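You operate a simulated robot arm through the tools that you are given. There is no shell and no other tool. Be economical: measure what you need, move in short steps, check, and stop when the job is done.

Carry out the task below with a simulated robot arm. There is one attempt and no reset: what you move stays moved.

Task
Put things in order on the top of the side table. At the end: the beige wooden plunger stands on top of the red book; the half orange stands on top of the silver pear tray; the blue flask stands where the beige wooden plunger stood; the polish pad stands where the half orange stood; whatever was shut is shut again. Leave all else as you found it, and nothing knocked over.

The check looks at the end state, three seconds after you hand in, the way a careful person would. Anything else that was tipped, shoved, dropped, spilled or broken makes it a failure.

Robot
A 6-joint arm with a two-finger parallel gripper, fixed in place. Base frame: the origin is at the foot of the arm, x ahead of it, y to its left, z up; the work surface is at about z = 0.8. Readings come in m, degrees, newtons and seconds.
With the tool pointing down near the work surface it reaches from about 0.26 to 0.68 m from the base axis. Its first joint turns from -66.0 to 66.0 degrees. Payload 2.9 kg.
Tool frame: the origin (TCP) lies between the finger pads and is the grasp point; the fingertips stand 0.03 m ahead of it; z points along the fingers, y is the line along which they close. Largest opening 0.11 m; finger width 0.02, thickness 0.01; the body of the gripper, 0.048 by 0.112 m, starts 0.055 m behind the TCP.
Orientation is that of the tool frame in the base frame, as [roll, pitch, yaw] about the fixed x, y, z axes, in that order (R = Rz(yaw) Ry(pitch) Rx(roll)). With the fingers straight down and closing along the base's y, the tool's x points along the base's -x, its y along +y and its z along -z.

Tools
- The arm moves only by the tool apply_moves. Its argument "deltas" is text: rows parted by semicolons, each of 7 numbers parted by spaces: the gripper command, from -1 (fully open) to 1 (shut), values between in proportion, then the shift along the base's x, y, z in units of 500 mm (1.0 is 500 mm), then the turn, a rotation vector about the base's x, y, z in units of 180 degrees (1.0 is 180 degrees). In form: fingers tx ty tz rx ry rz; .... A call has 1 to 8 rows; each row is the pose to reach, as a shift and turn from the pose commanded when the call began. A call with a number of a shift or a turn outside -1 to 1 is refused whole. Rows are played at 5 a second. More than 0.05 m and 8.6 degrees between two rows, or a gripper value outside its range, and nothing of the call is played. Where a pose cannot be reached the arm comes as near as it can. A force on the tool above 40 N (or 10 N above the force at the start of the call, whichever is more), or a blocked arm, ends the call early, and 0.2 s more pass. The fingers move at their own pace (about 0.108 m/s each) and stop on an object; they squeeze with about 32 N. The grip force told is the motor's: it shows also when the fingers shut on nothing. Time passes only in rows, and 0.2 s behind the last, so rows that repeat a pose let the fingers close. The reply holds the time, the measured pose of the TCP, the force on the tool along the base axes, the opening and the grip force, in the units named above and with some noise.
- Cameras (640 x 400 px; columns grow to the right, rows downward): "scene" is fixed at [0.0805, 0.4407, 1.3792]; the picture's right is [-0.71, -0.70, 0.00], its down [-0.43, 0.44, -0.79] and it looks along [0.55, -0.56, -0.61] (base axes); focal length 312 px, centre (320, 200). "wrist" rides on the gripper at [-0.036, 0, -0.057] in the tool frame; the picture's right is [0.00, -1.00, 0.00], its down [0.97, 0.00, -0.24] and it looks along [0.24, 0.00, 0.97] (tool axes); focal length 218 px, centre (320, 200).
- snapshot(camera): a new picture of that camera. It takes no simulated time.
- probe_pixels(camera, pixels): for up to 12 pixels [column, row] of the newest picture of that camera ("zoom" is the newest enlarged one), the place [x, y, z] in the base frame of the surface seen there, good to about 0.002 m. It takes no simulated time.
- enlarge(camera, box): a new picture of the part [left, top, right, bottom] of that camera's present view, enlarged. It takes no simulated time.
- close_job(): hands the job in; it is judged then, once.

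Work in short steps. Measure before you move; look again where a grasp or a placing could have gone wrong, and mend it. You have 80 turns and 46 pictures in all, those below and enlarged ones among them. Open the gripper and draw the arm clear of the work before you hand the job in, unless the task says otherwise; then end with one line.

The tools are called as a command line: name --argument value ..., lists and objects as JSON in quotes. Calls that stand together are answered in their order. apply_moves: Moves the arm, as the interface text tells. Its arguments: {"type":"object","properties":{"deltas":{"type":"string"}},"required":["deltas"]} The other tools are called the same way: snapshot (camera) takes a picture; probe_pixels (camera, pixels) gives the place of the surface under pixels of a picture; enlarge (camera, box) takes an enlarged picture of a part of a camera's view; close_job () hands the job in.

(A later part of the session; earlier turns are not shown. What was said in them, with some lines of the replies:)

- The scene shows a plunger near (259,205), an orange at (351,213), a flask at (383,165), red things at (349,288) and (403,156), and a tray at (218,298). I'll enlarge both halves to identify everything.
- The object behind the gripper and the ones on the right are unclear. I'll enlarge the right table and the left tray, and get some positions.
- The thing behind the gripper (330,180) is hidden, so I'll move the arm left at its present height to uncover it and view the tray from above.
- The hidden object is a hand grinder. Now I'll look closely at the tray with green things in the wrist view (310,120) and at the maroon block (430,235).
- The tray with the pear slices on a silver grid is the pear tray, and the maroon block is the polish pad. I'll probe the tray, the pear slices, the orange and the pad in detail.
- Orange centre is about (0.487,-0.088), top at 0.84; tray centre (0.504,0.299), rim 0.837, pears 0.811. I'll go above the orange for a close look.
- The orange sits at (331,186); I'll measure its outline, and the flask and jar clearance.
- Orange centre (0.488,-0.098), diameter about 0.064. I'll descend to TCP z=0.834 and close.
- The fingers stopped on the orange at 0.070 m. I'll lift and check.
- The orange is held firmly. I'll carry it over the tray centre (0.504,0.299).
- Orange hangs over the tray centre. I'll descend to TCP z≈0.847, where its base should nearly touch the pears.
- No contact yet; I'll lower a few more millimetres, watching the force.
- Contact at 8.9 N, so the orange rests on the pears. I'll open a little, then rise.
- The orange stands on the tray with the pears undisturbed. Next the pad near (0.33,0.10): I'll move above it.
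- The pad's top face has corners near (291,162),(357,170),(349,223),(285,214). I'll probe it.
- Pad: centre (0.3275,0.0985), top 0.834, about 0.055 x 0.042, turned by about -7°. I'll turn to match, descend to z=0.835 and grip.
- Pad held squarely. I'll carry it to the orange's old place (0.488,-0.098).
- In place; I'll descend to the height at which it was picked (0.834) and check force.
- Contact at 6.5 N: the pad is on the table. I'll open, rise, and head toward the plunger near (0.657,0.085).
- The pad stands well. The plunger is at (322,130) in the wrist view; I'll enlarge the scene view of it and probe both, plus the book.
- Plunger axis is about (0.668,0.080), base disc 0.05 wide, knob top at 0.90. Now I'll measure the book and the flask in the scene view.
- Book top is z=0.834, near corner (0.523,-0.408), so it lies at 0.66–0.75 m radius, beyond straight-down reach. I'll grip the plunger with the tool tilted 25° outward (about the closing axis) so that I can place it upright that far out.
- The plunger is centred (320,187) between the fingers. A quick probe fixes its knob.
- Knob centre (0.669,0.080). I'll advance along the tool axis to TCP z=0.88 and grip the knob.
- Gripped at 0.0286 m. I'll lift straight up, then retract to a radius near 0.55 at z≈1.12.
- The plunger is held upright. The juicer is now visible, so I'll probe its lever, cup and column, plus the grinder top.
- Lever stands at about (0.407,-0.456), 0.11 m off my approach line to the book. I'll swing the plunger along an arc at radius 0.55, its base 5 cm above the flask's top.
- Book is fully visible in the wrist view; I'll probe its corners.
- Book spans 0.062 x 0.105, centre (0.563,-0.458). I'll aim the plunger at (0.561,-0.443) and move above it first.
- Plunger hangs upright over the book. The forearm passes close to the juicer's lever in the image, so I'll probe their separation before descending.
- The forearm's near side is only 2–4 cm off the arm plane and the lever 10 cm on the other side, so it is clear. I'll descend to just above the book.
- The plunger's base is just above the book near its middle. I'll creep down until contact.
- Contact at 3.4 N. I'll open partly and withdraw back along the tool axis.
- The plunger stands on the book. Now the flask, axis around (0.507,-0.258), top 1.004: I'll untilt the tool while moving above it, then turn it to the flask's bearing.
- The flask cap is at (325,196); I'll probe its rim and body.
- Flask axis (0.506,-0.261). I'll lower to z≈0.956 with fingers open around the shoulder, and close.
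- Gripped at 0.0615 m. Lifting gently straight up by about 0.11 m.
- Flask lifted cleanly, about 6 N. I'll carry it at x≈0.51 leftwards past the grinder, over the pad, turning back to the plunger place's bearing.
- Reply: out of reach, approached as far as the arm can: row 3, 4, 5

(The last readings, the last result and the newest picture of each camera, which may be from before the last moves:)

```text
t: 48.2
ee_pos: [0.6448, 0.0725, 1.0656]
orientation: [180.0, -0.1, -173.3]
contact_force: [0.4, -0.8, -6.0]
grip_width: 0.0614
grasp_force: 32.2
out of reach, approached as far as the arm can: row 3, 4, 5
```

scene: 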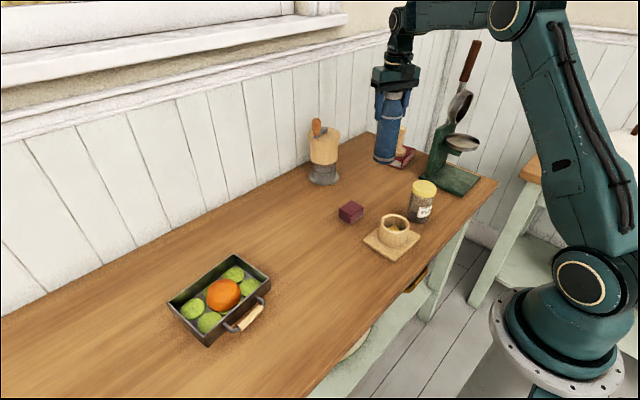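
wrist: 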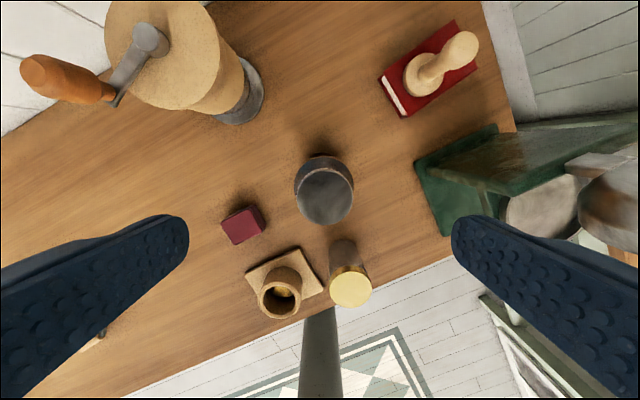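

At this height the arm reaches only x=0.645. Reach grows lower down, so I'll descend and see how far out it can get.

apply_moves --deltas "1 0 0 -0.05 0 0 0; 1 0 0 -0.1 0 0 0; 1 0 0 -0.15 0 0 0; 1 0 0 -0.17 0 0 0; 1 0 0 -0.17 0 0 0"

```text
t: 49.4
ee_pos: [0.646, 0.0725, 0.9819]
orientation: [180.0, -0.1, -173.2]
contact_force: [0.3, 0.0, -7.5]
grip_width: 0.0616
grasp_force: 32.0
```

apply_moves --deltas "1 0.02 0.006 0 0 0 0; 1 0.046 0.015 0 0 0 0; 1 0.046 0.015 0 0 0 0"

```text
t: 50.2
ee_pos: [0.6668, 0.0803, 0.9804]
orientation: [-180.0, 0.1, -173.2]
contact_force: [1.1, 0.7, -6.5]
grip_width: 0.0618
grasp_force: 32.3
```

Within reach here. I'll lower to just above the table, nudging x by 2 mm.

apply_moves --deltas "1 0 0 -0.02 0 0 0; 1 0.003 0 -0.036 0 0 0; 1 0.003 0 -0.042 0 0 0; 1 0.003 0 -0.042 0 0 0"

apply_moves --deltas "1 0 0 -0.002 0 0 0; 1 0 0 -0.004 0 0 0; 1 0 0 -0.004 0 0 0"

```text
t: 51.2
ee_pos: [0.6692, 0.082, 0.96]
orientation: [180.0, -0.1, -173.2]
contact_force: [0.4, -0.7, -6.7]
grip_width: 0.0613
grasp_force: 31.9
```

```text
t: 52.0
ee_pos: [0.6694, 0.0804, 0.958]
orientation: [180.0, 0.0, -173.2]
contact_force: [-0.8, -0.5, -6.3]
grip_width: 0.0615
grasp_force: 31.9
```

apply_moves --deltas "1 0 0 -0.001 0 0 0; 1 0 0 -0.003 0 0 0; 1 0 0 -0.003 0 0 0"

```text
t: 52.8
ee_pos: [0.6717, 0.0805, 0.9561]
orientation: [-179.9, 0.0, -173.2]
contact_force: [-0.6, -0.6, -5.8]
grip_width: 0.0613
grasp_force: 32.2
```

apply_moves --deltas "1 0 0 -0.001 0 0 0; 1 0 0 -0.003 0 0 0; 1 0 0 -0.003 0 0 0"

```text
t: 53.6
ee_pos: [0.6703, 0.0815, 0.9572]
orientation: [180.0, 0.0, -173.1]
contact_force: [-5.7, 0.6, 7.0]
grip_width: 0.0614
grasp_force: 32.3
```

Contact at 7 N. I'll open fully, then rise while drifting inward as the reach shrinks with height.

apply_moves --deltas "0 0 0 0.001 0 0 0; -1 0 0 0.001 0 0 0; -1 0 0 0.001 0 0 0; -1 0 0 0.03 0 0 0; -1 -0.02 0 0.08 0 0 0; -1 -0.05 0 0.14 0 0 0; -1 -0.08 0 0.2 0 0 0; -1 -0.12 0 0.26 0 0 0"

snapshot --camera "wrist"

```text
t: 55.4
ee_pos: [0.6111, 0.0817, 1.0852]
orientation: [179.9, 0.0, -173.1]
contact_force: [-0.2, 0.9, -0.5]
grip_width: 0.1099
grasp_force: 0.2
```

```text
10 pictures are left
```

wrist: 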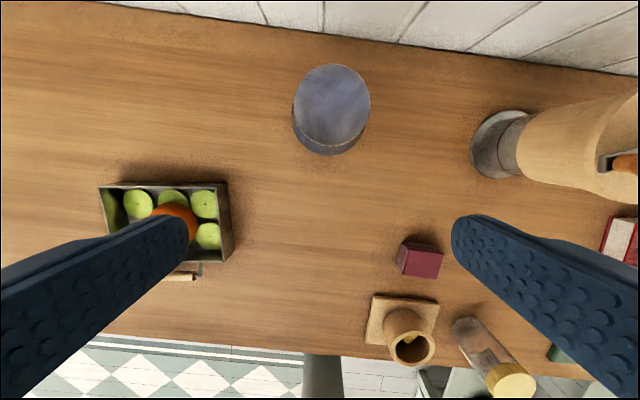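

The flask stands upright. I'll draw the arm clear (up and back) and check the whole scene.

apply_moves --deltas "-1 -0.08 0 0.04 0 0 0; -1 -0.16 0 0.06 0 0 0; -1 -0.24 0 0.08 0 0 0; -1 -0.32 0 0.08 0 0 0; -1 -0.4 0 0.08 0 0 0; -1 -0.44 0 0.08 0 0 0; -1 -0.44 0 0.08 0 0 0"

snapshot --camera "scene"

enlarge --camera "scene" --box '[220, 100, 500, 280]'

```text
t: 57.0
ee_pos: [0.3892, 0.0801, 1.126]
orientation: [180.0, 0.2, -173.2]
contact_force: [0.1, 0.8, -0.1]
grip_width: 0.11
grasp_force: 0.0
```

```text
9 pictures are left
```

scene: 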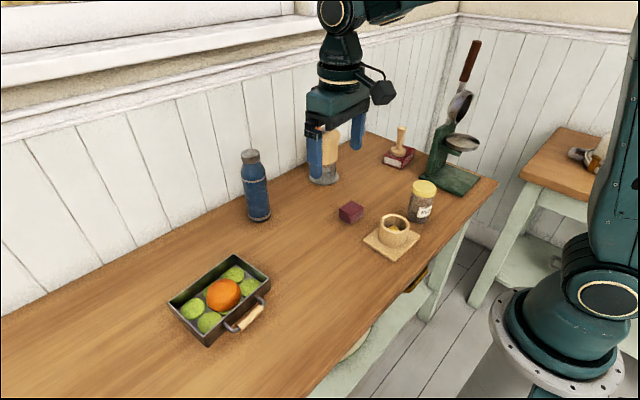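

```text
2.22 times, centred on (360, 190) of scene
```

zoom: 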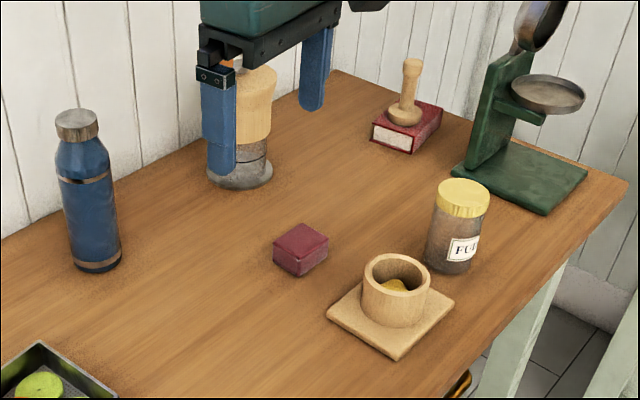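

All four items stand upright where they belong, nothing else was disturbed, and the arm is clear with the gripper open, so I'll hand in.

close_job

```text
The job is handed in.
```

I finished all four moves and handed the job in: the plunger is on the red book, the half orange is on the pear tray, the flask is where the plunger stood, and the pad is where the orange stood. Nothing else was knocked over or moved in the last pictures, and I opened nothing, so there was nothing to shut again.
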